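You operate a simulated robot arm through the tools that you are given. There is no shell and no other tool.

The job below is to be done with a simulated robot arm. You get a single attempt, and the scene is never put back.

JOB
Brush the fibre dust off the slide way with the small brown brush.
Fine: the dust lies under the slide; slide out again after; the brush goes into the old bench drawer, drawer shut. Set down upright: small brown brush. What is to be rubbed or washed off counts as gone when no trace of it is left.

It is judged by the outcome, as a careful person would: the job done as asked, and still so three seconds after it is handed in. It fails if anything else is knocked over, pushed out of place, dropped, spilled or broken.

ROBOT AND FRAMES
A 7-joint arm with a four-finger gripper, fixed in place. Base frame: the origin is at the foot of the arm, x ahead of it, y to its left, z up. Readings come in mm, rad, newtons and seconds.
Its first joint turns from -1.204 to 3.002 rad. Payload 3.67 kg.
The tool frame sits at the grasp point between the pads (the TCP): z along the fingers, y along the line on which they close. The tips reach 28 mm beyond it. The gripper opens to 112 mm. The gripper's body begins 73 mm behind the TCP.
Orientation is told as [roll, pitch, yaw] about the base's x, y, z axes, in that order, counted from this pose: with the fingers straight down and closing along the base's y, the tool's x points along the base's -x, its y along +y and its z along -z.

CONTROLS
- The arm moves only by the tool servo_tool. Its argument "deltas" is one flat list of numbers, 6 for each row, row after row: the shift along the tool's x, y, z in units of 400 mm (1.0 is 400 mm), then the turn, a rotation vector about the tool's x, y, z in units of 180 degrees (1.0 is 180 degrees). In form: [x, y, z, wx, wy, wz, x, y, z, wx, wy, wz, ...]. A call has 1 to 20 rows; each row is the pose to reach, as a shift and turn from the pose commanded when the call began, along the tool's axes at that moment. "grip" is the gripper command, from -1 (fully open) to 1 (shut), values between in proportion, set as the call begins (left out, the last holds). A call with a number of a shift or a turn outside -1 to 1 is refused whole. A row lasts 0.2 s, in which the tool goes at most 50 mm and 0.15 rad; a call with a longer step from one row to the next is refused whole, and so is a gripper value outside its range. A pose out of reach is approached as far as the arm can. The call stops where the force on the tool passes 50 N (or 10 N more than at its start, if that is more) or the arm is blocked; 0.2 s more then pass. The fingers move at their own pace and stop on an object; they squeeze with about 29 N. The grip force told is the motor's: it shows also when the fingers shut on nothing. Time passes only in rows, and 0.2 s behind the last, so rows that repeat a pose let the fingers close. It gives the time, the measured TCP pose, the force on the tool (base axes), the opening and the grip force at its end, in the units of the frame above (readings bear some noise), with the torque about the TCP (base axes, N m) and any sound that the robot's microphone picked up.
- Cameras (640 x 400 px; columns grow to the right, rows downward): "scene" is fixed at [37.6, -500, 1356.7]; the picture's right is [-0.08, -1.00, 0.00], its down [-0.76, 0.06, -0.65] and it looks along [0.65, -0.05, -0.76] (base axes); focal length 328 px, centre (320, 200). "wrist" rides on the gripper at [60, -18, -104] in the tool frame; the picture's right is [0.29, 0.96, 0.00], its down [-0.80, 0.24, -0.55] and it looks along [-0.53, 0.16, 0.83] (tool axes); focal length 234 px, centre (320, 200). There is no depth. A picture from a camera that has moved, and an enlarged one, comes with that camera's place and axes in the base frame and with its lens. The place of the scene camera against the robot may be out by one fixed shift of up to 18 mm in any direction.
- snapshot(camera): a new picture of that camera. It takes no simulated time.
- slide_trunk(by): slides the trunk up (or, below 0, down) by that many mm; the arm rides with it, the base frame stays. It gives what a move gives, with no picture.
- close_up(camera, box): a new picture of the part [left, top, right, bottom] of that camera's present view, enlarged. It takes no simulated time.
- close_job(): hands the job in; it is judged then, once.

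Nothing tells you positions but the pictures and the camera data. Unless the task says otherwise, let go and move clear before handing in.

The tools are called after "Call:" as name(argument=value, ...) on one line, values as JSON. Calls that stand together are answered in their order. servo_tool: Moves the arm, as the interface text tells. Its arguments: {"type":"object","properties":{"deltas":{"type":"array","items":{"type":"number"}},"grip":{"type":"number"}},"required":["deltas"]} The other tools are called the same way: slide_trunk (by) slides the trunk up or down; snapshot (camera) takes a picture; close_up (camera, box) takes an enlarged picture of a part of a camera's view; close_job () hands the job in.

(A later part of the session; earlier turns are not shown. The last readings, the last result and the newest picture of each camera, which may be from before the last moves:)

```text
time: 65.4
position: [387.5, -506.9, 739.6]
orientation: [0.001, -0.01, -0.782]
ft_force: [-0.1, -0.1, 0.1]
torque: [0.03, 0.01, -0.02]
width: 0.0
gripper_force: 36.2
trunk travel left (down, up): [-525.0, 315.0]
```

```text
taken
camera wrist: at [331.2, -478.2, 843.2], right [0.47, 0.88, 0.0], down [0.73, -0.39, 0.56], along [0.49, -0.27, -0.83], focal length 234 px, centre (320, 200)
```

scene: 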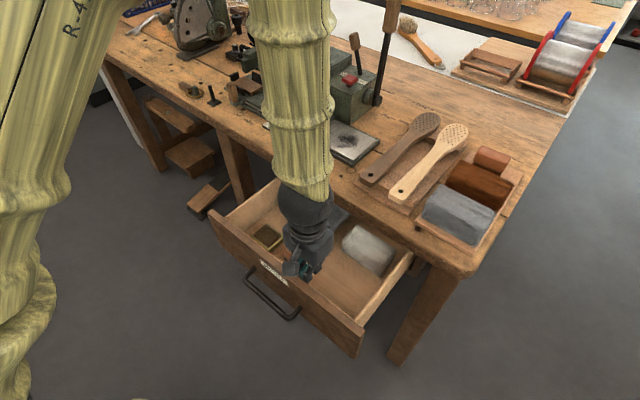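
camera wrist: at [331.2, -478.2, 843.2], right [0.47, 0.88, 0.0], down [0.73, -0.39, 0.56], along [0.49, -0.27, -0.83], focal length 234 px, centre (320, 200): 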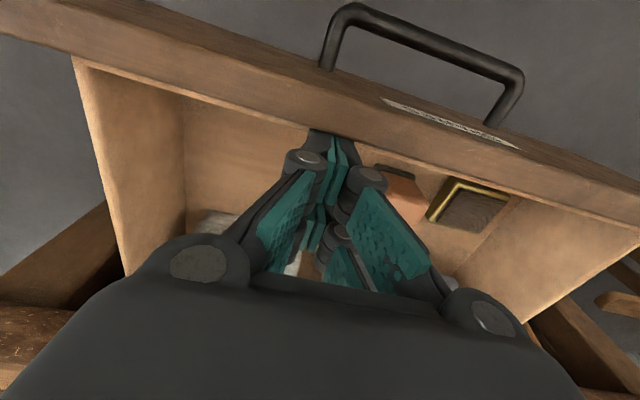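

The drawer is now about 230 mm open. I'll rise, cross over to the tray and view the brush from close up with the tool tilted 40°.

Call:
servo_tool(deltas=[0, 0, -0.1, 0, 0, 0, 0, 0, -0.2, 0, 0, 0, 0, 0, -0.3, 0, 0, 0, 0, 0, -0.4, 0, 0, 0, -0.0882, -0.0474, -0.4, 0, -0.0247, 0, -0.1764, -0.0948, -0.4, 0, -0.0494, 0, -0.2647, -0.1422, -0.4, 0, -0.0741, 0, -0.3529, -0.1896, -0.4, 0, -0.0988, 0, -0.4411, -0.2369, -0.4, 0, -0.1235, 0, -0.5293, -0.2843, -0.4, 0, -0.1481, 0, -0.6176, -0.3317, -0.4, 0, -0.1728, 0, -0.7058, -0.3791, -0.4, 0, -0.1975, 0, -0.794, -0.4265, -0.4, 0, -0.2222, 0], grip=-1)

Call:
snapshot(camera="wrist")

Call:
snapshot(camera="scene")

```text
time: 68.2
position: [491.0, -854.5, 903.2]
orientation: [0.001, -0.706, -0.784]
ft_force: [-0.4, 0.1, -0.5]
torque: [0.05, 0.0, -0.01]
width: 111.9
gripper_force: 0.0
trunk travel left (down, up): [-525.0, 315.0]
```

```text
taken
camera wrist: at [399.2, -788.7, 942.6], right [0.52, 0.83, -0.19], down [0.34, -0.01, 0.94], along [0.78, -0.55, -0.29], focal length 234 px, centre (320, 200)
```

wrist: 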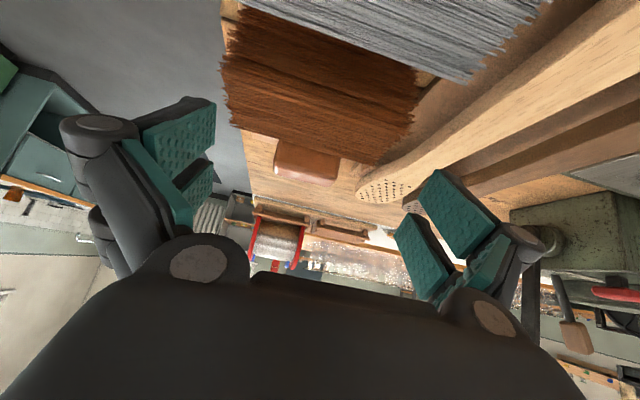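

```text
taken
```

scene: 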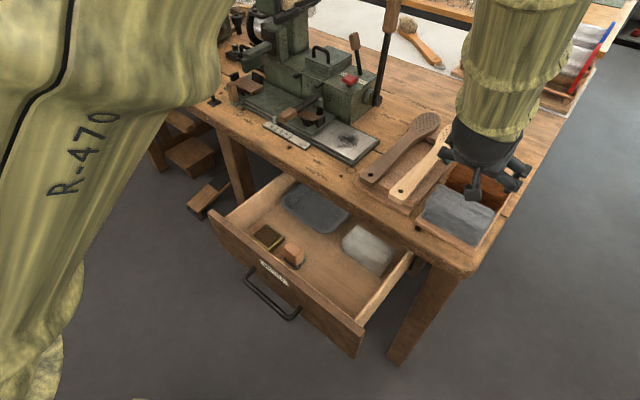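

Call:
close_up(camera="wrist", box=[245, 115, 365, 190])

Call:
close_up(camera="scene", box=[210, 170, 430, 360])

```text
5.33 times, centred on (305, 152) of wrist
camera zoom: at [399.2, -788.7, 942.6], right [0.52, 0.83, -0.19], down [0.34, -0.01, 0.94], along [0.78, -0.55, -0.29], focal length 1249 px, centre (400, 453)
```

zoom: 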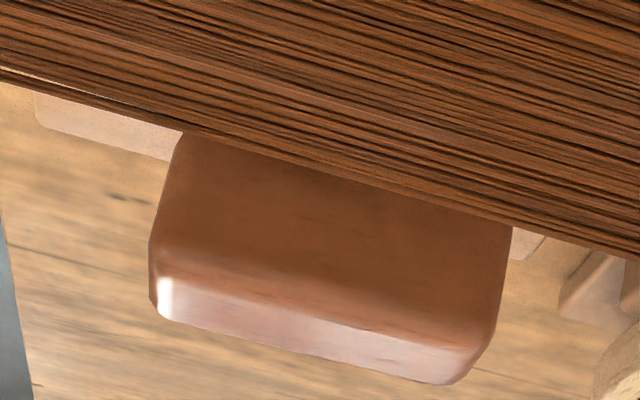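

```text
2.11 times, centred on (320, 265) of scene
camera zoom: at [37.6, -500.0, 1356.7], right [-0.08, -1.0, 0.0], down [-0.76, 0.06, -0.65], along [0.65, -0.05, -0.76], focal length 691 px, centre (320, 63)
```

zoom: 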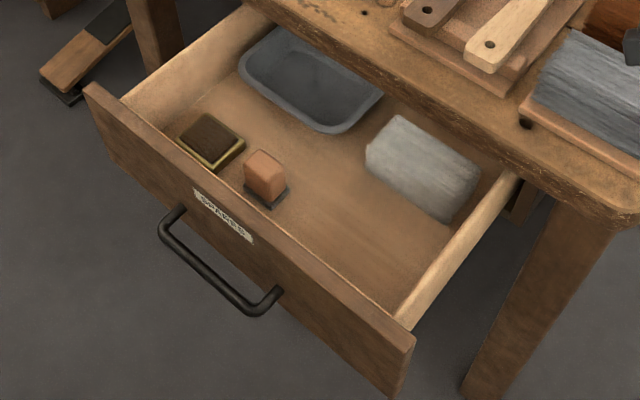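

The brush geometry is clear now. The block is about 73 mm long, centred at U≈-254.5, N≈1088, with its top at z≈843 and bristles below. I'll move to a pre-grasp point 80 mm back along the tool axis at 35° tilt.

Call:
servo_tool(deltas=[-0.05, 0.002, 0.049, 0, 0.01, 0, -0.1, 0.004, 0.098, 0, 0.02, 0, -0.151, 0.006, 0.148, 0, 0.0303, 0, -0.151, 0.006, 0.148, 0, 0.0303, 0])

Call:
snapshot(camera="wrist")

Call:
close_up(camera="scene", box=[400, 60, 560, 260])

```text
time: 69.2
position: [555.3, -914.9, 895.1]
orientation: [0.001, -0.611, -0.781]
ft_force: [0.0, 0.9, 0.2]
torque: [-0.03, 0.0, 0.01]
width: 112.2
gripper_force: 0.0
trunk travel left (down, up): [-525.0, 315.0]
```

```text
taken
camera wrist: at [464.2, -852.5, 946.1], right [0.51, 0.85, -0.16], down [0.41, -0.07, 0.91], along [0.76, -0.53, -0.38], focal length 234 px, centre (320, 200)
```

wrist: 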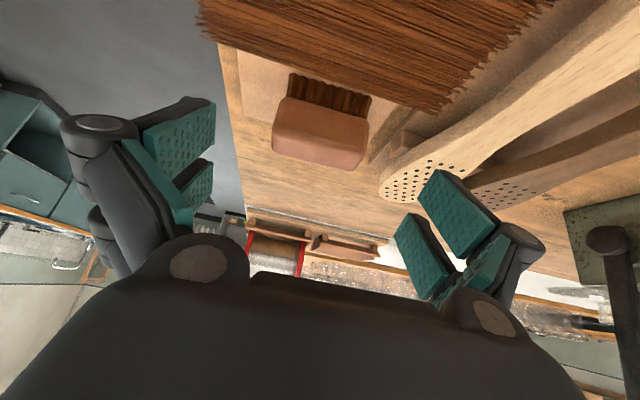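

```text
2.00 times, centred on (480, 160) of scene
camera zoom: at [37.6, -500.0, 1356.7], right [-0.08, -1.0, 0.0], down [-0.76, 0.06, -0.65], along [0.65, -0.05, -0.76], focal length 656 px, centre (0, 280)
```

zoom: 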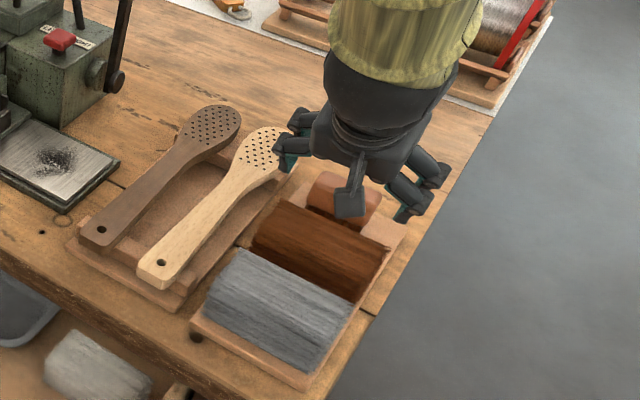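

The tool axis passes right through the block centre. I'll narrow the opening to about 92 mm to stay clear of the paddle head, then go in along the tool axis.

Call:
servo_tool(deltas=[0, 0, 0, 0, 0, 0, 0, 0, 0.05, 0, 0, 0, 0, 0, 0.1, 0, 0, 0], grip=-0.64)

Call:
snapshot(camera="wrist")

Call:
close_up(camera="scene", box=[420, 100, 560, 220])

```text
time: 70.0
position: [569.3, -930.5, 858.5]
orientation: [0.002, -0.608, -0.782]
ft_force: [1.3, 0.2, 0.0]
torque: [-0.04, 0.03, -0.02]
width: 91.8
gripper_force: 0.1
trunk travel left (down, up): [-525.0, 315.0]
```

```text
taken
camera wrist: at [480.7, -868.1, 911.4], right [0.51, 0.85, -0.16], down [0.41, -0.07, 0.91], along [0.76, -0.53, -0.38], focal length 234 px, centre (320, 200)
```

wrist: 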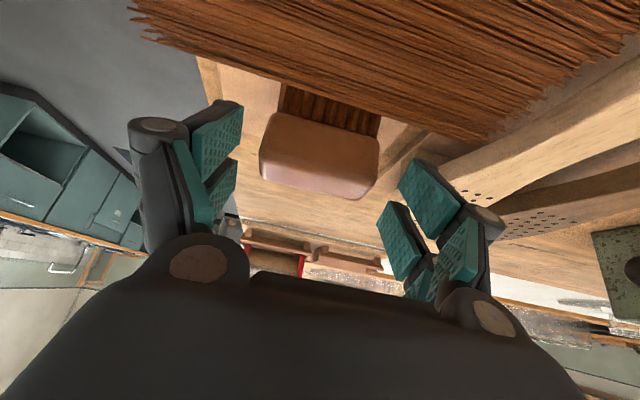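

```text
3.33 times, centred on (490, 160) of scene
camera zoom: at [37.6, -500.0, 1356.7], right [-0.08, -1.0, 0.0], down [-0.76, 0.06, -0.65], along [0.65, -0.05, -0.76], focal length 1093 px, centre (-247, 333)
```

zoom: 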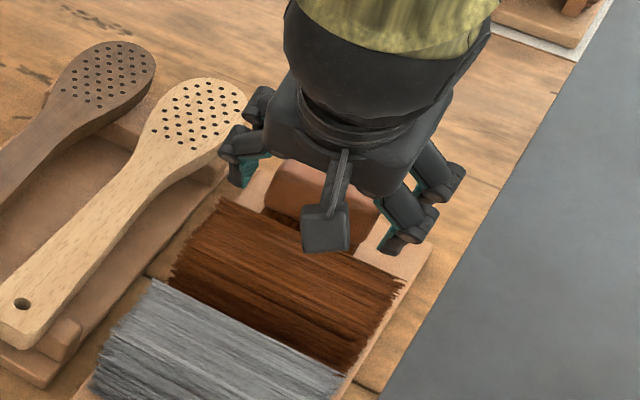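

Call:
servo_tool(deltas=[0, 0, 0.043, 0, 0, 0, 0, 0, 0.086, 0, 0, 0])

Call:
snapshot(camera="wrist")

Call:
close_up(camera="scene", box=[420, 100, 560, 220])

```text
time: 70.6
position: [584.8, -942.7, 834.9]
orientation: [-0.002, -0.611, -0.783]
ft_force: [0.4, 0.7, -0.1]
torque: [0.0, 0.02, 0.0]
width: 92.0
gripper_force: 0.0
trunk travel left (down, up): [-525.0, 315.0]
```

```text
taken
camera wrist: at [494.8, -880.3, 886.0], right [0.51, 0.85, -0.16], down [0.41, -0.07, 0.91], along [0.76, -0.53, -0.38], focal length 234 px, centre (320, 200)
```

wrist: 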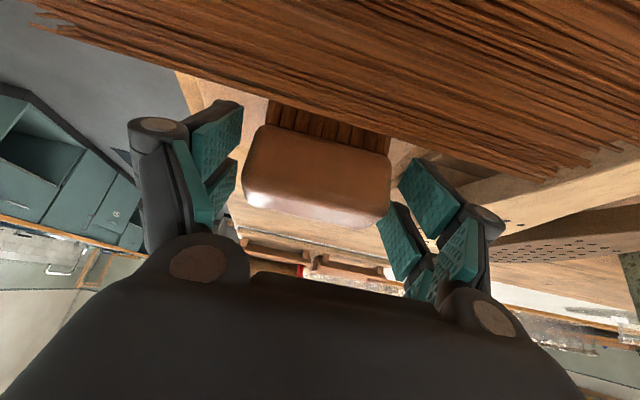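

```text
3.33 times, centred on (490, 160) of scene
camera zoom: at [37.6, -500.0, 1356.7], right [-0.08, -1.0, 0.0], down [-0.76, 0.06, -0.65], along [0.65, -0.05, -0.76], focal length 1093 px, centre (-247, 333)
```

zoom: 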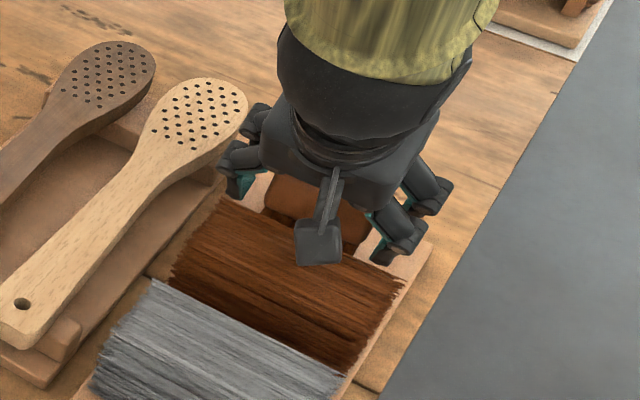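

Call:
servo_tool(deltas=[0, -0.003, 0.008, 0, 0, 0, 0, -0.005, 0.015, 0, 0, 0])

Call:
servo_tool(deltas=[0, 0, 0, 0, 0, 0, 0, 0, 0, 0, 0, 0, 0, 0, 0, 0, 0, 0], grip=1)

Call:
snapshot(camera="wrist")

```text
time: 71.2
position: [586.0, -940.9, 834.1]
orientation: [-0.005, -0.614, -0.778]
ft_force: [0.3, -1.1, 0.1]
torque: [0.04, 0.0, -0.01]
width: 91.8
gripper_force: 0.0
trunk travel left (down, up): [-525.0, 315.0]
```

```text
time: 72.0
position: [585.5, -942.7, 833.9]
orientation: [-0.001, -0.619, -0.778]
ft_force: [2.0, 4.7, 18.4]
torque: [0.13, -0.03, 0.05]
width: 71.4
gripper_force: 28.5
trunk travel left (down, up): [-525.0, 315.0]
```

```text
taken
camera wrist: at [495.9, -880.0, 883.8], right [0.51, 0.85, -0.17], down [0.4, -0.06, 0.91], along [0.76, -0.53, -0.37], focal length 234 px, centre (320, 200)
```

wrist: 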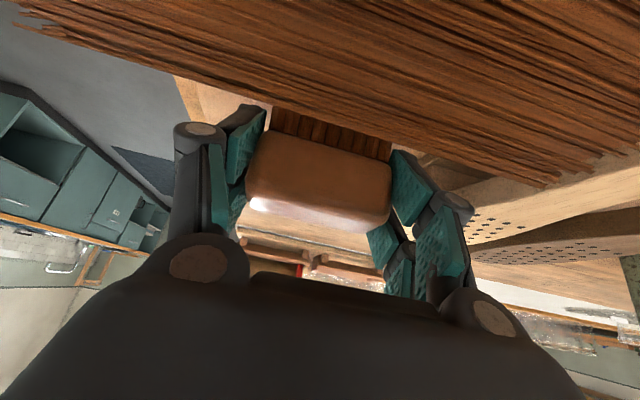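

The brush is gripped at 71.4 mm. I'll lift it straight up and check the hold.

Call:
servo_tool(deltas=[-0.0145, 0, -0.0205, 0, 0, 0, -0.0433, 0, -0.0613, 0, 0, 0, -0.0866, 0, -0.1225, 0, 0, 0])

Call:
snapshot(camera="wrist")

Call:
close_up(camera="scene", box=[420, 80, 560, 220])

```text
time: 72.8
position: [584.2, -943.0, 890.5]
orientation: [0.0, -0.609, -0.783]
ft_force: [-0.5, 0.8, -1.2]
torque: [-0.03, -0.05, 0.01]
width: 71.5
gripper_force: 29.0
trunk travel left (down, up): [-525.0, 315.0]
```

```text
taken
camera wrist: at [494.0, -880.8, 941.5], right [0.51, 0.85, -0.16], down [0.41, -0.07, 0.91], along [0.76, -0.53, -0.38], focal length 234 px, centre (320, 200)
```

wrist: 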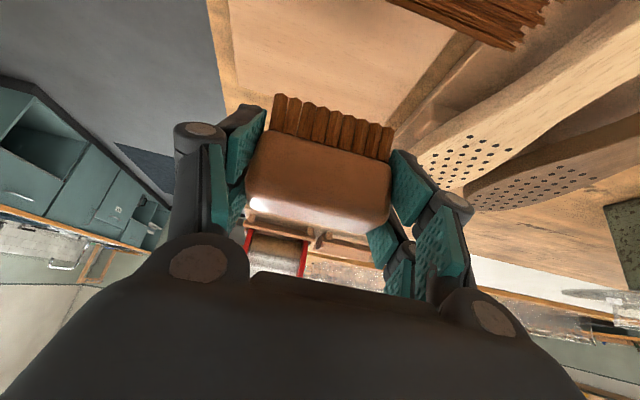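

```text
2.86 times, centred on (490, 150) of scene
camera zoom: at [37.6, -500.0, 1356.7], right [-0.08, -1.0, 0.0], down [-0.76, 0.06, -0.65], along [0.65, -0.05, -0.76], focal length 937 px, centre (-166, 343)
```

zoom: 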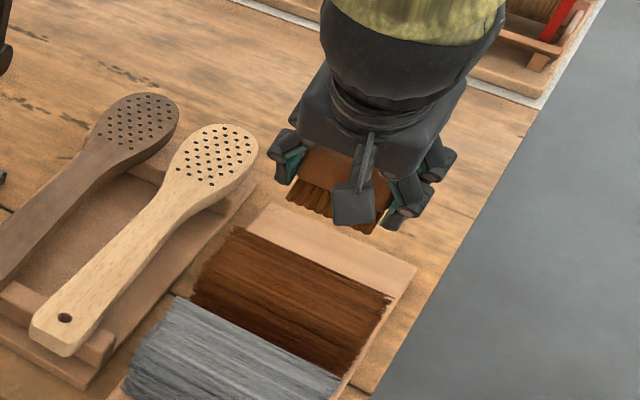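

The brush is held firmly and level, with bristle tips about 48 mm below the TCP. I'll raise it and carry it over to the slide way, above the front side of the dust patch.

Call:
servo_tool(deltas=[-0.0286, 0, -0.041, 0, 0, 0, -0.0572, 0, -0.082, 0, 0, 0, -0.0196, 0.0886, -0.108, 0, 0, 0, 0.018, 0.1772, -0.134, 0, 0, 0, 0.0556, 0.2658, -0.161, 0, 0, 0, 0.0931, 0.3544, -0.187, 0, 0, 0, 0.1307, 0.443, -0.213, 0, 0, 0, 0.1683, 0.5316, -0.239, 0, 0, 0, 0.2059, 0.6203, -0.2655, 0, 0, 0, 0.2434, 0.7089, -0.292, 0, 0, 0, 0.281, 0.7975, -0.318, 0, 0, 0])

Call:
snapshot(camera="scene")

Call:
close_up(camera="scene", box=[270, 70, 420, 190])

Call:
snapshot(camera="wrist")

```text
time: 75.2
position: [693.7, -600.9, 931.9]
orientation: [-0.002, -0.612, -0.78]
ft_force: [-0.1, 0.4, -0.7]
torque: [-0.02, 0.0, -0.01]
width: 71.3
gripper_force: 28.6
trunk travel left (down, up): [-525.0, 315.0]
```

```text
taken
```

scene: 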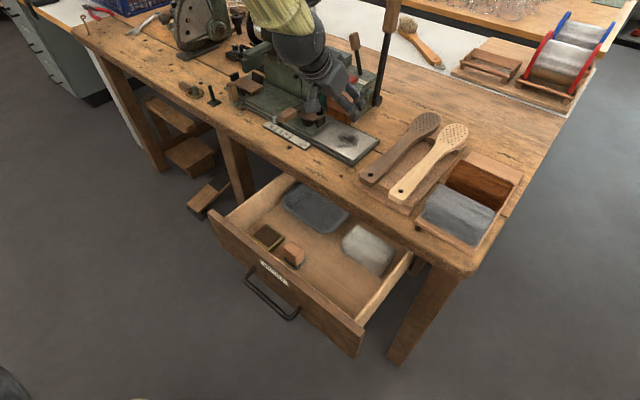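

```text
3.33 times, centred on (345, 130) of scene
camera zoom: at [37.6, -500.0, 1356.7], right [-0.08, -1.0, 0.0], down [-0.76, 0.06, -0.65], along [0.65, -0.05, -0.76], focal length 1093 px, centre (237, 433)
```

zoom: 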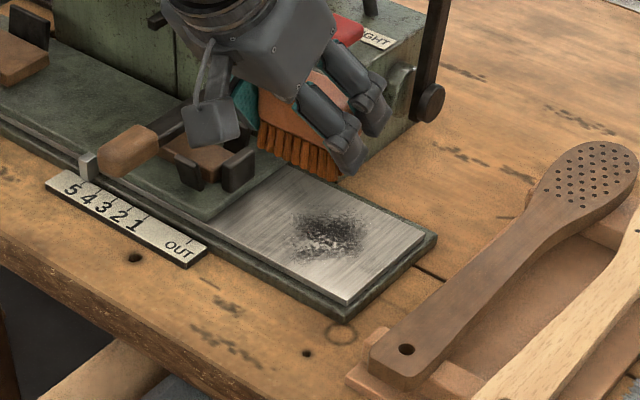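

```text
taken
camera wrist: at [603.2, -538.7, 982.8], right [0.51, 0.85, -0.17], down [0.41, -0.06, 0.91], along [0.76, -0.53, -0.38], focal length 234 px, centre (320, 200)
```

wrist: 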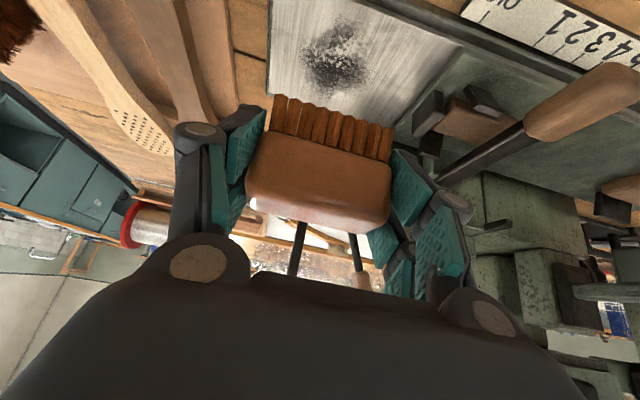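

The dust covers roughly U 34–95, N 914–989 on the way. I'll lower the brush at the front edge of the patch, stopping just above the surface.

Call:
servo_tool(deltas=[0.05, 0, 0.056, 0, 0, 0, 0.1, 0, 0.112, 0, 0, 0, 0.151, 0, 0.169, 0, 0, 0])

Call:
close_up(camera="scene", box=[290, 80, 400, 170])

```text
time: 76.0
position: [685.7, -594.9, 839.3]
orientation: [-0.002, -0.609, -0.779]
ft_force: [-0.2, 0.3, 0.0]
torque: [-0.03, 0.03, 0.01]
width: 71.4
gripper_force: 29.1
trunk travel left (down, up): [-525.0, 315.0]
```

```text
4.44 times, centred on (345, 125) of scene
camera zoom: at [37.6, -500.0, 1356.7], right [-0.08, -1.0, 0.0], down [-0.76, 0.06, -0.65], along [0.65, -0.05, -0.76], focal length 1458 px, centre (209, 533)
```

zoom: 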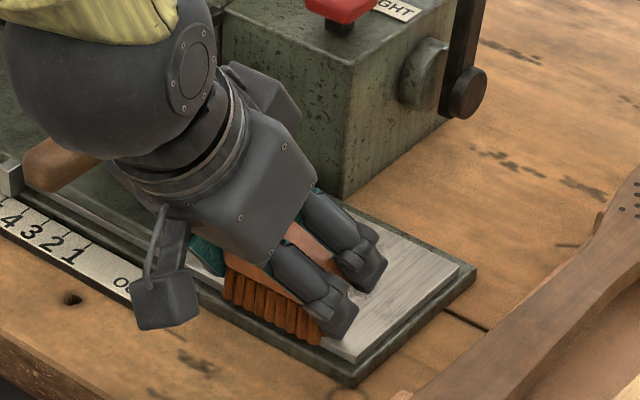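

Call:
servo_tool(deltas=[0.0029, 0, 0.0041, 0, 0, 0, 0.0057, 0, 0.0082, 0, 0, 0])

```text
time: 76.6
position: [685.2, -593.6, 838.3]
orientation: [0.001, -0.615, -0.781]
ft_force: [-6.5, -4.6, 20.7]
torque: [-0.42, -0.02, -0.12]
width: 72.1
gripper_force: 29.0
trunk travel left (down, up): [-525.0, 315.0]
```

Contact with the way is at about 20 N. I'll ease the pressure slightly and sweep outward across the dust.

Call:
servo_tool(deltas=[-0.0021, 0, -0.0031, 0, 0, 0, -0.0226, 0, 0.0112, 0, 0, 0, -0.0431, 0, 0.0255, 0, 0, 0, -0.0636, 0, 0.0398, 0, 0, 0, -0.0841, 0, 0.0541, 0, 0, 0, -0.1046, 0, 0.0684, 0, 0, 0, -0.1251, 0, 0.0827, 0, 0, 0, -0.1456, 0, 0.097, 0, 0, 0])

Call:
close_up(camera="scene", box=[290, 80, 400, 170])

```text
time: 78.4
position: [735.4, -642.9, 837.5]
orientation: [-0.002, -0.615, -0.779]
ft_force: [-3.2, 3.6, 17.7]
torque: [-0.1, -0.16, 0.06]
width: 71.4
gripper_force: 29.0
trunk travel left (down, up): [-525.0, 315.0]
```

```text
4.44 times, centred on (345, 125) of scene
camera zoom: at [37.6, -500.0, 1356.7], right [-0.08, -1.0, 0.0], down [-0.76, 0.06, -0.65], along [0.65, -0.05, -0.76], focal length 1458 px, centre (209, 533)
```

zoom: 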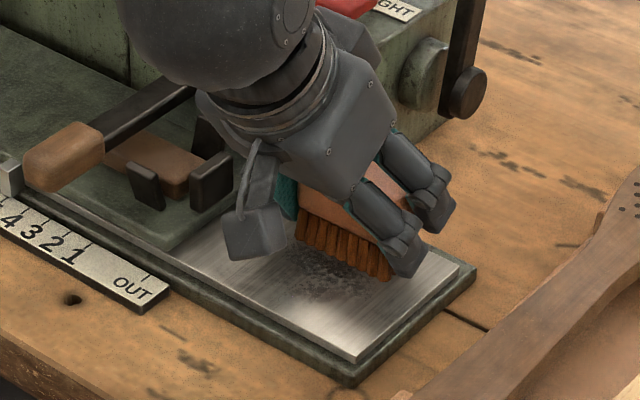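

The first stroke removed much of the dust. I'll keep brushing back and forth with slight lane shifts.

Call:
servo_tool(deltas=[0.0239, -0.005, -0.0167, 0, 0, 0, 0.0478, -0.01, -0.0334, 0, 0, 0, 0.0717, -0.015, -0.05, 0, 0, 0, 0.0957, -0.02, -0.0667, 0, 0, 0, 0.1196, -0.025, -0.0834, 0, 0, 0, 0.1435, -0.03, -0.1001, 0, 0, 0, 0.1196, -0.03, -0.0834, 0, 0, 0, 0.0957, -0.03, -0.0667, 0, 0, 0, 0.0717, -0.03, -0.05, 0, 0, 0, 0.0478, -0.03, -0.0334, 0, 0, 0, 0.0239, -0.03, -0.0167, 0, 0, 0, 0, -0.03, 0, 0, 0, 0, 0.0239, -0.02, -0.0167, 0, 0, 0, 0.0478, -0.01, -0.0334, 0, 0, 0, 0.0717, 0, -0.05, 0, 0, 0, 0.0957, 0.01, -0.0667, 0, 0, 0, 0.1196, 0.02, -0.0834, 0, 0, 0, 0.1435, 0.03, -0.1001, 0, 0, 0])

Call:
close_up(camera="scene", box=[290, 80, 400, 170])

```text
time: 82.2
position: [693.5, -585.7, 837.6]
orientation: [-0.003, -0.613, -0.779]
ft_force: [-0.2, -0.5, 13.4]
torque: [-0.18, -0.19, -0.05]
width: 71.1
gripper_force: 29.0
trunk travel left (down, up): [-525.0, 315.0]
```

```text
4.44 times, centred on (345, 125) of scene
camera zoom: at [37.6, -500.0, 1356.7], right [-0.08, -1.0, 0.0], down [-0.76, 0.06, -0.65], along [0.65, -0.05, -0.76], focal length 1458 px, centre (209, 533)
```

zoom: 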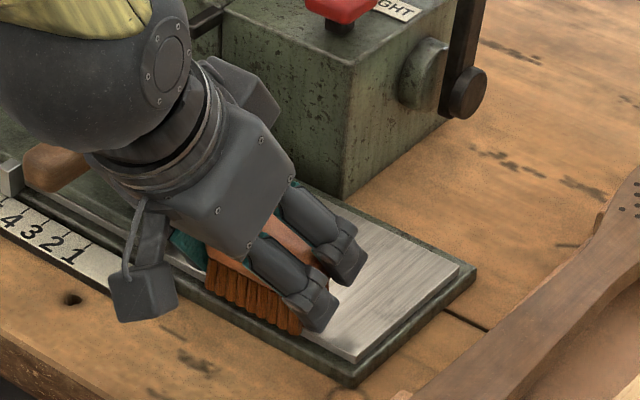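

Call:
servo_tool(deltas=[-0.0239, 0, 0.0167, 0, 0, 0, -0.0478, 0, 0.0334, 0, 0, 0, -0.0717, 0, 0.05, 0, 0, 0, -0.0957, 0, 0.0667, 0, 0, 0, -0.1196, 0, 0.0834, 0, 0, 0, -0.1435, 0, 0.1001, 0, 0, 0, -0.1196, -0.01, 0.0834, 0, 0, 0, -0.0957, -0.02, 0.0667, 0, 0, 0, -0.0717, -0.03, 0.05, 0, 0, 0, -0.0478, -0.04, 0.0334, 0, 0, 0, -0.0239, -0.05, 0.0167, 0, 0, 0, 0, -0.06, 0, 0, 0, 0, -0.0239, -0.06, 0.0167, 0, 0, 0, -0.0478, -0.06, 0.0334, 0, 0, 0, -0.0717, -0.06, 0.05, 0, 0, 0, -0.0957, -0.06, 0.0667, 0, 0, 0, -0.1196, -0.06, 0.0834, 0, 0, 0, -0.1435, -0.06, 0.1001, 0, 0, 0])

Call:
close_up(camera="scene", box=[290, 80, 400, 170])

```text
time: 86.0
position: [726.5, -652.4, 837.6]
orientation: [0.0, -0.614, -0.781]
ft_force: [0.2, -0.2, 5.9]
torque: [-0.09, -0.06, 0.0]
width: 71.3
gripper_force: 29.0
trunk travel left (down, up): [-525.0, 315.0]
```

```text
4.44 times, centred on (345, 125) of scene
camera zoom: at [37.6, -500.0, 1356.7], right [-0.08, -1.0, 0.0], down [-0.76, 0.06, -0.65], along [0.65, -0.05, -0.76], focal length 1458 px, centre (209, 533)
```

zoom: 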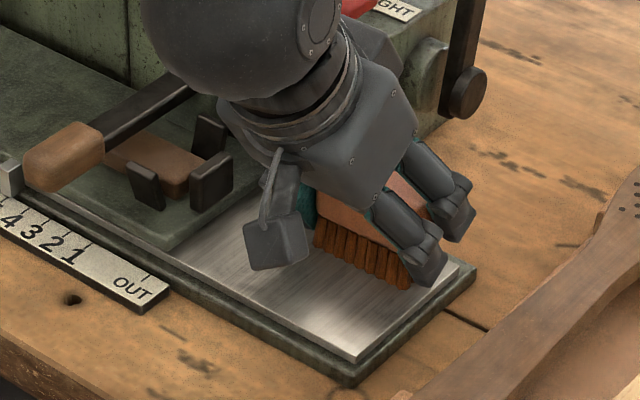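

The way looks clean. I'll lift the brush clear and inspect the whole surface.

Call:
servo_tool(deltas=[-0.02, 0, -0.03, 0, 0, 0, -0.03, 0, -0.11, 0, 0, 0, 0, 0, -0.2, 0, 0, 0, 0.03, 0, -0.28, 0, 0, 0, 0.062, 0, -0.348, 0, 0, 0])

Call:
close_up(camera="scene", box=[290, 80, 400, 170])

Call:
snapshot(camera="wrist")

Call:
close_up(camera="wrist", box=[240, 0, 440, 130])

```text
time: 87.2
position: [650.6, -581.7, 936.9]
orientation: [-0.002, -0.613, -0.777]
ft_force: [0.0, 0.2, 0.2]
torque: [0.0, 0.03, -0.01]
width: 71.3
gripper_force: 29.2
trunk travel left (down, up): [-525.0, 315.0]
```

```text
4.44 times, centred on (345, 125) of scene
camera zoom: at [37.6, -500.0, 1356.7], right [-0.08, -1.0, 0.0], down [-0.76, 0.06, -0.65], along [0.65, -0.05, -0.76], focal length 1458 px, centre (209, 533)
```

zoom: 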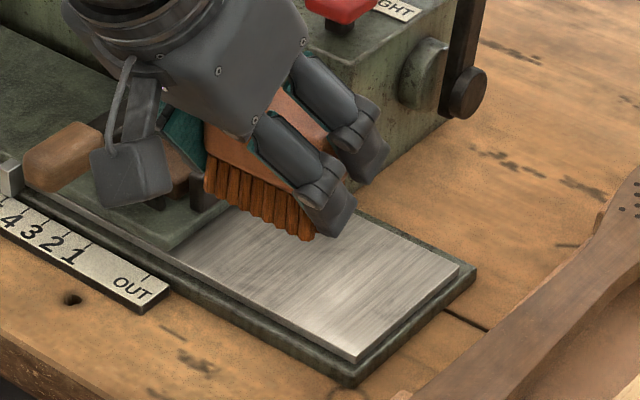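

```text
taken
camera wrist: at [560.3, -518.1, 987.4], right [0.51, 0.85, -0.17], down [0.41, -0.06, 0.91], along [0.76, -0.53, -0.38], focal length 234 px, centre (320, 200)
```

wrist: 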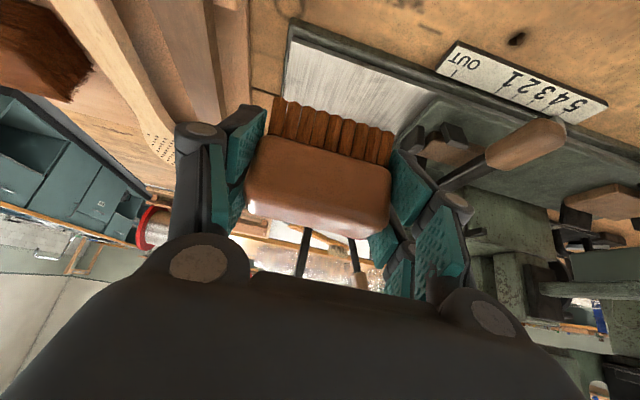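

```text
3.08 times, centred on (340, 65) of wrist
camera zoom: at [560.3, -518.1, 987.4], right [0.51, 0.85, -0.17], down [0.41, -0.06, 0.91], along [0.76, -0.53, -0.38], focal length 720 px, centre (258, 615)
```

zoom: 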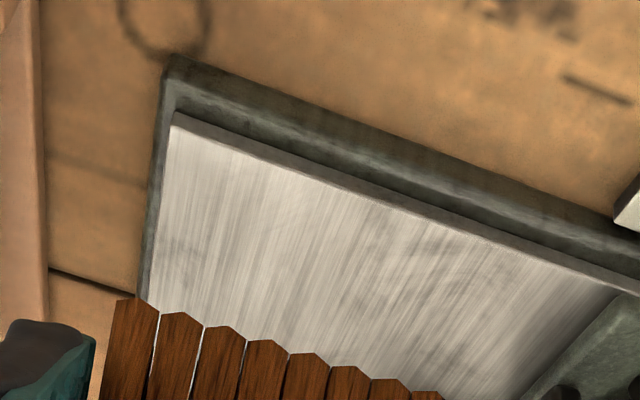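

The way is clean. For putting the brush in the drawer a vertical grip would be safer, because at this tilt the camera housing would hit the drawer front. I'll set the brush upright on the clean way, release, and re-grasp it with the tool vertical.

Call:
servo_tool(deltas=[0.006, 0.011, 0.09, 0, 0, 0, 0.013, 0.022, 0.18, 0, 0, 0, 0.0205, 0.033, 0.275, 0, 0, 0])

Call:
servo_tool(deltas=[0.0029, 0, 0.0041, 0, 0, 0, 0.005, 0, 0.007, 0, 0, 0])

```text
time: 88.0
position: [705.5, -613.6, 843.7]
orientation: [-0.002, -0.608, -0.781]
ft_force: [0.1, 0.5, -0.6]
torque: [0.04, -0.02, 0.01]
width: 71.2
gripper_force: 29.0
trunk travel left (down, up): [-525.0, 315.0]
```

```text
time: 88.6
position: [705.0, -611.8, 839.2]
orientation: [-0.003, -0.612, -0.78]
ft_force: [-0.2, -0.4, -1.4]
torque: [0.0, 0.01, 0.0]
width: 71.4
gripper_force: 29.5
trunk travel left (down, up): [-525.0, 315.0]
```

Call:
servo_tool(deltas=[0.0015, 0, 0.0021, 0, 0, 0, 0.003, 0, 0.0042, 0, 0, 0])

```text
time: 89.2
position: [705.5, -613.5, 837.3]
orientation: [0.001, -0.616, -0.78]
ft_force: [-1.3, -1.2, 9.2]
torque: [-0.26, -0.05, -0.03]
width: 71.0
gripper_force: 29.0
trunk travel left (down, up): [-525.0, 315.0]
```

The brush is touching the way lightly. I'll open the fingers and back off along the tool axis.

Call:
servo_tool(deltas=[0, 0, 0, 0, 0, 0, 0, 0, 0, 0, 0, 0, 0, 0, 0, 0, 0, 0], grip=-0.64)

Call:
servo_tool(deltas=[0, 0, -0.03, 0, 0, 0, 0, 0, -0.1, 0, 0, 0, 0, 0, -0.2, 0, 0, 0, 0, 0, -0.3, 0, 0, 0])

Call:
close_up(camera="scene", box=[290, 80, 400, 170])

Call:
snapshot(camera="wrist")

```text
time: 90.0
position: [705.9, -612.8, 834.9]
orientation: [-0.003, -0.61, -0.78]
ft_force: [0.6, -0.2, 0.7]
torque: [-0.01, 0.0, -0.01]
width: 92.0
gripper_force: 0.0
trunk travel left (down, up): [-525.0, 315.0]
```

```text
time: 91.0
position: [655.0, -563.6, 937.6]
orientation: [-0.003, -0.612, -0.779]
ft_force: [0.0, 0.2, 0.2]
torque: [-0.05, -0.03, -0.02]
width: 91.9
gripper_force: 0.1
trunk travel left (down, up): [-525.0, 315.0]
```

```text
4.44 times, centred on (345, 125) of scene
camera zoom: at [37.6, -500.0, 1356.7], right [-0.08, -1.0, 0.0], down [-0.76, 0.06, -0.65], along [0.65, -0.05, -0.76], focal length 1458 px, centre (209, 533)
```

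zoom: 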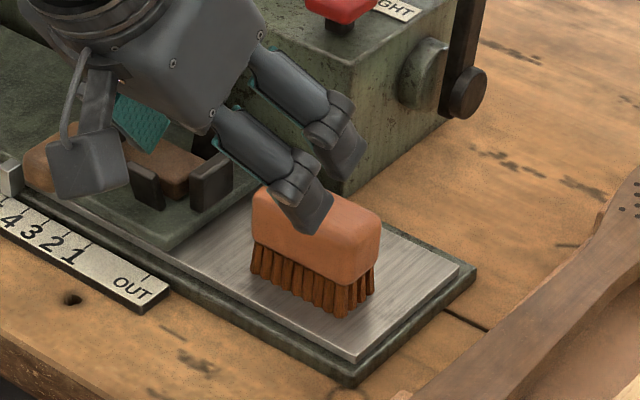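

```text
taken
camera wrist: at [565.3, -500.6, 988.5], right [0.51, 0.85, -0.17], down [0.41, -0.06, 0.91], along [0.76, -0.53, -0.38], focal length 234 px, centre (320, 200)
```

wrist: 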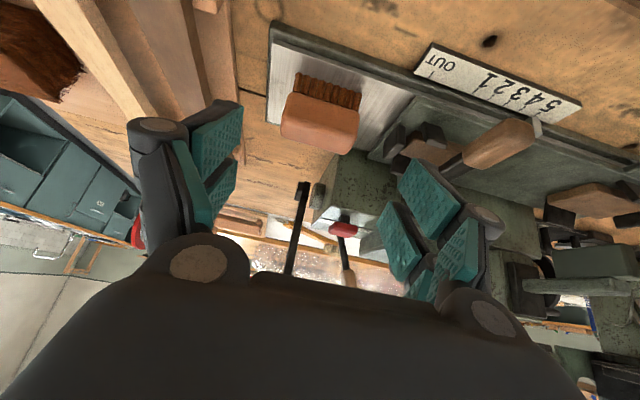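

The brush stands upright on the clean way. I'll turn the tool vertical and move directly above it.

Call:
servo_tool(deltas=[-0.0257, -0.001, 0.0316, 0, 0.039, 0, -0.0514, -0.002, 0.0632, 0, 0.078, 0, -0.0771, -0.003, 0.0948, 0, 0.117, 0, -0.1028, -0.004, 0.1264, 0, 0.156, 0, -0.1285, -0.004, 0.158, 0, 0.1948, 0])

Call:
snapshot(camera="wrist")

Call:
close_up(camera="scene", box=[270, 50, 420, 170])

```text
time: 92.2
position: [712.4, -619.8, 910.5]
orientation: [0.0, 0.007, -0.78]
ft_force: [0.4, -0.1, -0.5]
torque: [0.03, 0.04, -0.02]
width: 91.8
gripper_force: 0.0
trunk travel left (down, up): [-525.0, 315.0]
```

```text
taken
camera wrist: at [657.2, -592.0, 1014.5], right [0.47, 0.88, 0.0], down [0.74, -0.39, 0.55], along [0.49, -0.26, -0.84], focal length 234 px, centre (320, 200)
```

wrist: 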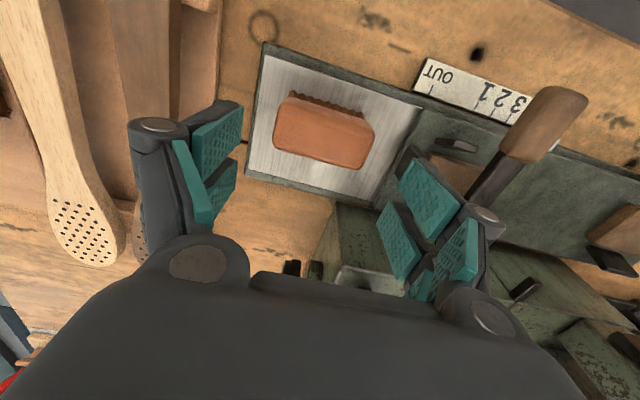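

```text
3.33 times, centred on (345, 110) of scene
camera zoom: at [37.6, -500.0, 1356.7], right [-0.08, -1.0, 0.0], down [-0.76, 0.06, -0.65], along [0.65, -0.05, -0.76], focal length 1093 px, centre (237, 500)
```

zoom: 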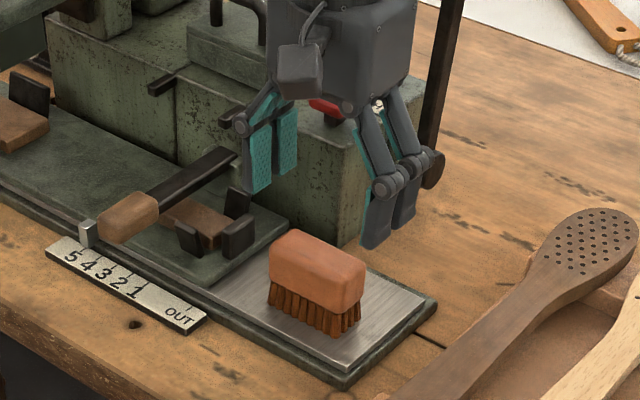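

Call:
servo_tool(deltas=[0.015, 0, 0.05, 0, 0, 0, 0.015, 0, 0.1, 0, 0, 0])

Call:
snapshot(camera="wrist")

```text
time: 92.8
position: [707.3, -613.2, 871.5]
orientation: [-0.001, 0.001, -0.782]
ft_force: [0.4, 0.1, 0.0]
torque: [0.01, -0.01, -0.02]
width: 91.8
gripper_force: 0.0
trunk travel left (down, up): [-525.0, 315.0]
```

```text
taken
camera wrist: at [652.5, -586.0, 975.3], right [0.47, 0.88, 0.0], down [0.74, -0.39, 0.55], along [0.49, -0.26, -0.83], focal length 234 px, centre (320, 200)
```

wrist: 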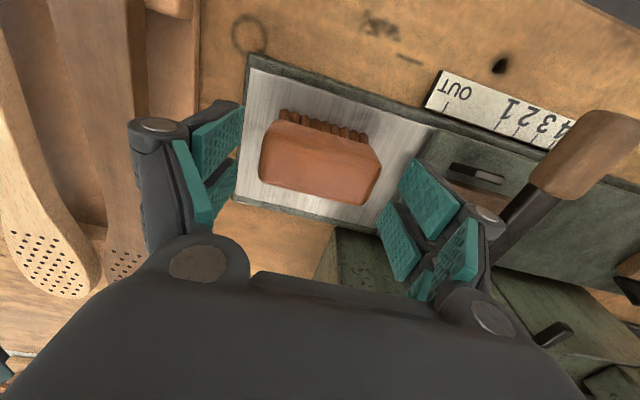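

Call:
servo_tool(deltas=[0, 0, 0.042, 0, 0, 0, 0, 0, 0.0825, 0, 0, 0])

Call:
servo_tool(deltas=[0, 0, 0, 0, 0, 0, 0, 0, 0, 0, 0, 0, 0, 0, 0, 0, 0, 0], grip=1)

Call:
snapshot(camera="wrist")

Call:
close_up(camera="scene", box=[290, 70, 410, 170])

```text
time: 93.4
position: [707.1, -614.5, 838.2]
orientation: [0.0, 0.001, -0.778]
ft_force: [-0.4, 0.5, -0.5]
torque: [0.03, -0.04, -0.02]
width: 91.8
gripper_force: 0.1
trunk travel left (down, up): [-525.0, 315.0]
```

```text
time: 94.2
position: [708.0, -614.5, 839.0]
orientation: [-0.002, 0.0, -0.778]
ft_force: [0.9, 0.2, 1.7]
torque: [-0.03, 0.03, -0.01]
width: 71.2
gripper_force: 28.1
trunk travel left (down, up): [-525.0, 315.0]
```

```text
taken
camera wrist: at [652.5, -586.4, 942.6], right [0.47, 0.88, 0.0], down [0.74, -0.39, 0.55], along [0.49, -0.26, -0.83], focal length 234 px, centre (320, 200)
```

wrist: 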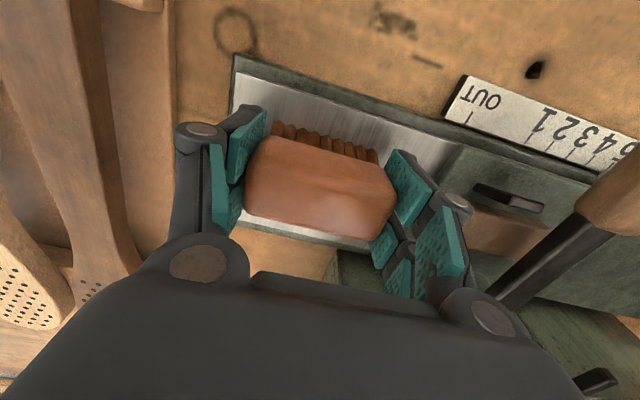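

```text
4.00 times, centred on (350, 120) of scene
camera zoom: at [37.6, -500.0, 1356.7], right [-0.08, -1.0, 0.0], down [-0.76, 0.06, -0.65], along [0.65, -0.05, -0.76], focal length 1312 px, centre (200, 520)
```

zoom: 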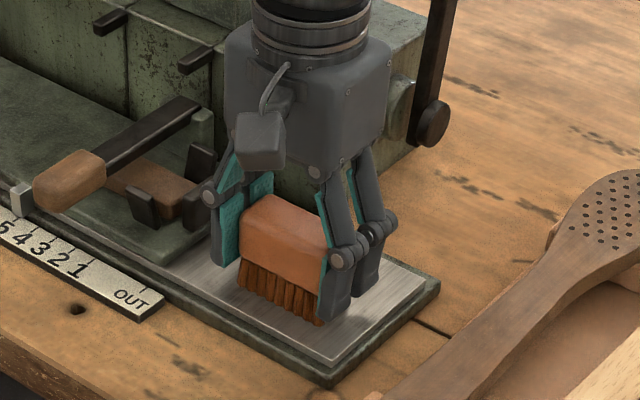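

The brush is re-gripped vertically. I'll lift it and carry it over the open drawer.

Call:
servo_tool(deltas=[0, 0, -0.03, 0, 0, 0, 0, 0, -0.12, 0, 0, 0, 0, 0, -0.2375, 0, 0, 0, 0.0839, -0.0646, -0.2375, 0, 0, 0, 0.1679, -0.1293, -0.2375, 0, 0, 0, 0.2518, -0.1939, -0.2375, 0, 0, 0, 0.3357, -0.2586, -0.2375, 0, 0, 0, 0.4196, -0.3232, -0.2375, 0, 0, 0, 0.5036, -0.3879, -0.2375, 0, 0, 0, 0.5875, -0.4525, -0.2375, 0, 0, 0])

Call:
snapshot(camera="wrist")

Call:
snapshot(camera="scene")

Call:
close_up(camera="scene", box=[290, 80, 400, 170])

```text
time: 96.4
position: [411.6, -578.6, 934.4]
orientation: [0.0, -0.001, -0.78]
ft_force: [-0.5, -1.0, -1.6]
torque: [-0.05, -0.01, 0.01]
width: 71.0
gripper_force: 29.0
trunk travel left (down, up): [-525.0, 315.0]
```

```text
taken
camera wrist: at [355.8, -549.7, 1037.9], right [0.47, 0.88, 0.0], down [0.74, -0.39, 0.55], along [0.49, -0.26, -0.83], focal length 234 px, centre (320, 200)
```

wrist: 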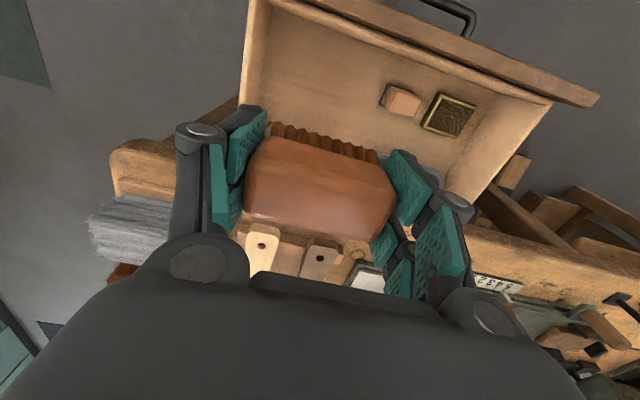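

```text
taken
```

scene: 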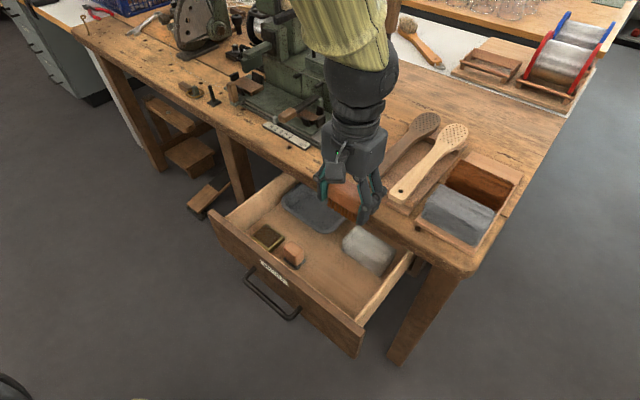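

```text
4.44 times, centred on (345, 125) of scene
camera zoom: at [37.6, -500.0, 1356.7], right [-0.08, -1.0, 0.0], down [-0.76, 0.06, -0.65], along [0.65, -0.05, -0.76], focal length 1458 px, centre (209, 533)
```

zoom: 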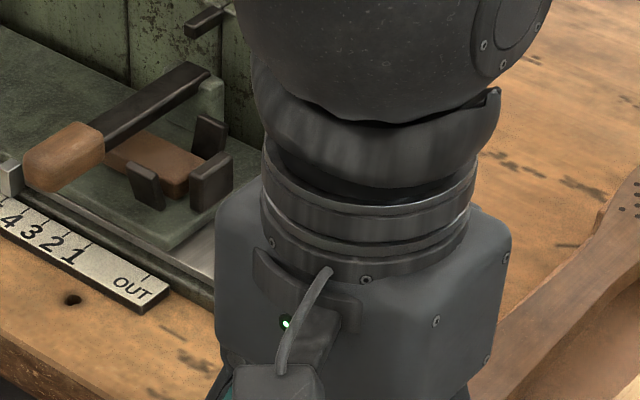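

The brush is above the empty part of the drawer, with about 60 mm clearance to the right wall and more to the copper-coloured block. I'll lower it most of the way.

Call:
servo_tool(deltas=[-0.01, 0, 0.0925, 0, 0, 0, -0.02, 0, 0.185, 0, 0, 0, -0.02, 0, 0.2775, 0, 0, 0, -0.02, 0, 0.37, 0, 0, 0, -0.02, 0, 0.4625, 0, 0, 0])

Call:
snapshot(camera="wrist")

Call:
close_up(camera="scene", box=[220, 150, 440, 350])

```text
time: 97.6
position: [419.0, -588.0, 747.5]
orientation: [0.001, 0.001, -0.779]
ft_force: [0.1, -1.1, -0.4]
torque: [0.0, 0.02, 0.0]
width: 71.0
gripper_force: 29.4
trunk travel left (down, up): [-525.0, 315.0]
```

```text
taken
camera wrist: at [364.4, -559.6, 851.7], right [0.47, 0.88, 0.0], down [0.74, -0.39, 0.55], along [0.49, -0.26, -0.83], focal length 234 px, centre (320, 200)
```

wrist: 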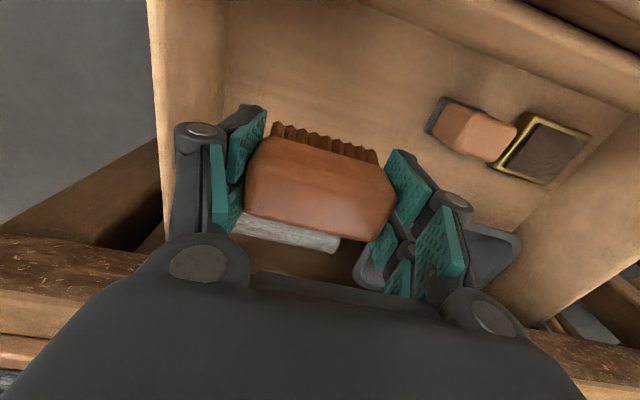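

```text
2.00 times, centred on (330, 250) of scene
camera zoom: at [37.6, -500.0, 1356.7], right [-0.08, -1.0, 0.0], down [-0.76, 0.06, -0.65], along [0.65, -0.05, -0.76], focal length 656 px, centre (300, 100)
```

zoom: 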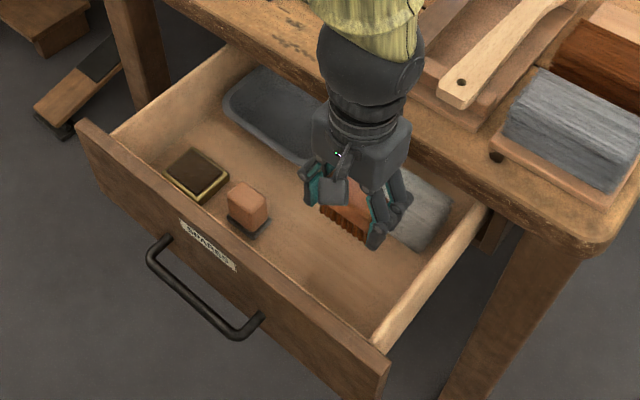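

Call:
servo_tool(deltas=[0, 0, 0.065, 0, 0, 0, 0, 0, 0.13, 0, 0, 0, 0, 0, 0.185, 0, 0, 0])

Call:
close_up(camera="scene", box=[270, 190, 400, 300])

Call:
snapshot(camera="wrist")

```text
time: 98.4
position: [418.8, -586.0, 676.1]
orientation: [0.0, 0.003, -0.78]
ft_force: [0.7, -0.1, -1.6]
torque: [0.02, 0.01, 0.02]
width: 71.3
gripper_force: 29.4
trunk travel left (down, up): [-525.0, 315.0]
```

```text
3.64 times, centred on (335, 245) of scene
camera zoom: at [37.6, -500.0, 1356.7], right [-0.08, -1.0, 0.0], down [-0.76, 0.06, -0.65], along [0.65, -0.05, -0.76], focal length 1193 px, centre (266, 36)
```

zoom: 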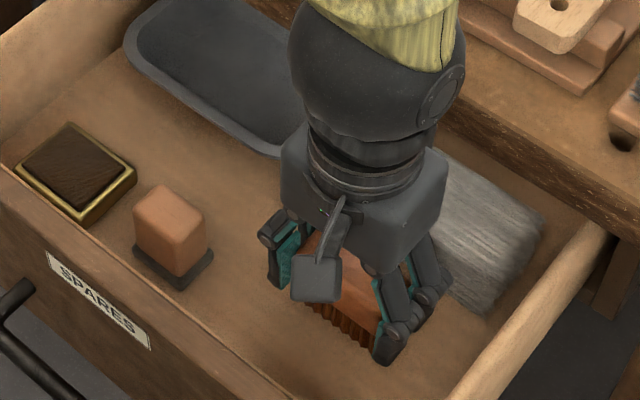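

```text
taken
camera wrist: at [364.1, -557.0, 780.6], right [0.47, 0.88, 0.0], down [0.74, -0.39, 0.55], along [0.49, -0.26, -0.83], focal length 234 px, centre (320, 200)
```

wrist: 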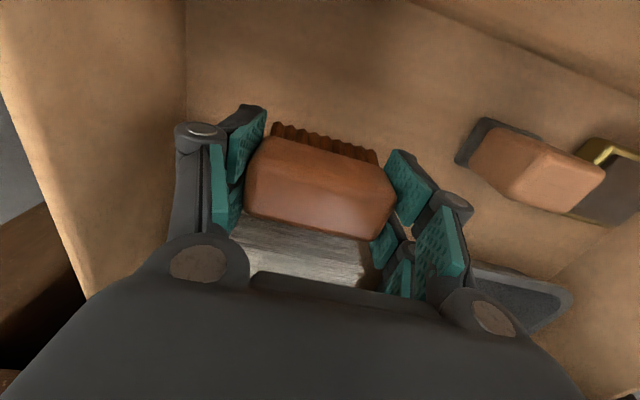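

Call:
servo_tool(deltas=[0, 0, 0.0125, 0, 0, 0, 0, 0, 0.025, 0, 0, 0, 0, 0, 0.0375, 0, 0, 0])

Call:
servo_tool(deltas=[0, 0, 0.0075, 0, 0, 0, 0, 0, 0.015, 0, 0, 0])

```text
time: 99.2
position: [419.3, -582.7, 662.4]
orientation: [-0.003, 0.0, -0.782]
ft_force: [-0.2, 0.1, -1.2]
torque: [-0.02, -0.01, -0.05]
width: 71.1
gripper_force: 28.7
trunk travel left (down, up): [-525.0, 315.0]
```

```text
time: 99.8
position: [418.5, -583.2, 655.1]
orientation: [-0.002, -0.001, -0.782]
ft_force: [0.0, 0.3, -0.1]
torque: [0.01, -0.02, 0.01]
width: 71.4
gripper_force: 29.0
trunk travel left (down, up): [-525.0, 315.0]
```

Call:
servo_tool(deltas=[0, 0, 0.0075, 0, 0, 0, 0, 0, 0.015, 0, 0, 0])

Call:
close_up(camera="scene", box=[290, 210, 390, 290])

```text
time: 100.4
position: [417.5, -582.6, 650.4]
orientation: [0.0, 0.0, -0.779]
ft_force: [-1.5, -0.6, 19.0]
torque: [-0.04, 0.04, 0.03]
width: 71.6
gripper_force: 29.4
trunk travel left (down, up): [-525.0, 315.0]
```

```text
5.00 times, centred on (340, 250) of scene
camera zoom: at [37.6, -500.0, 1356.7], right [-0.08, -1.0, 0.0], down [-0.76, 0.06, -0.65], along [0.65, -0.05, -0.76], focal length 1640 px, centre (220, -50)
```

zoom: 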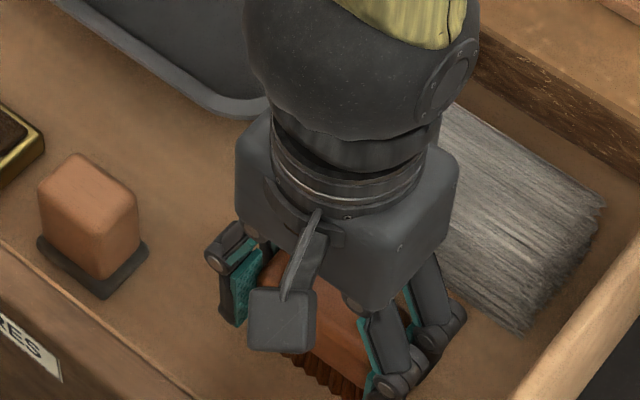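

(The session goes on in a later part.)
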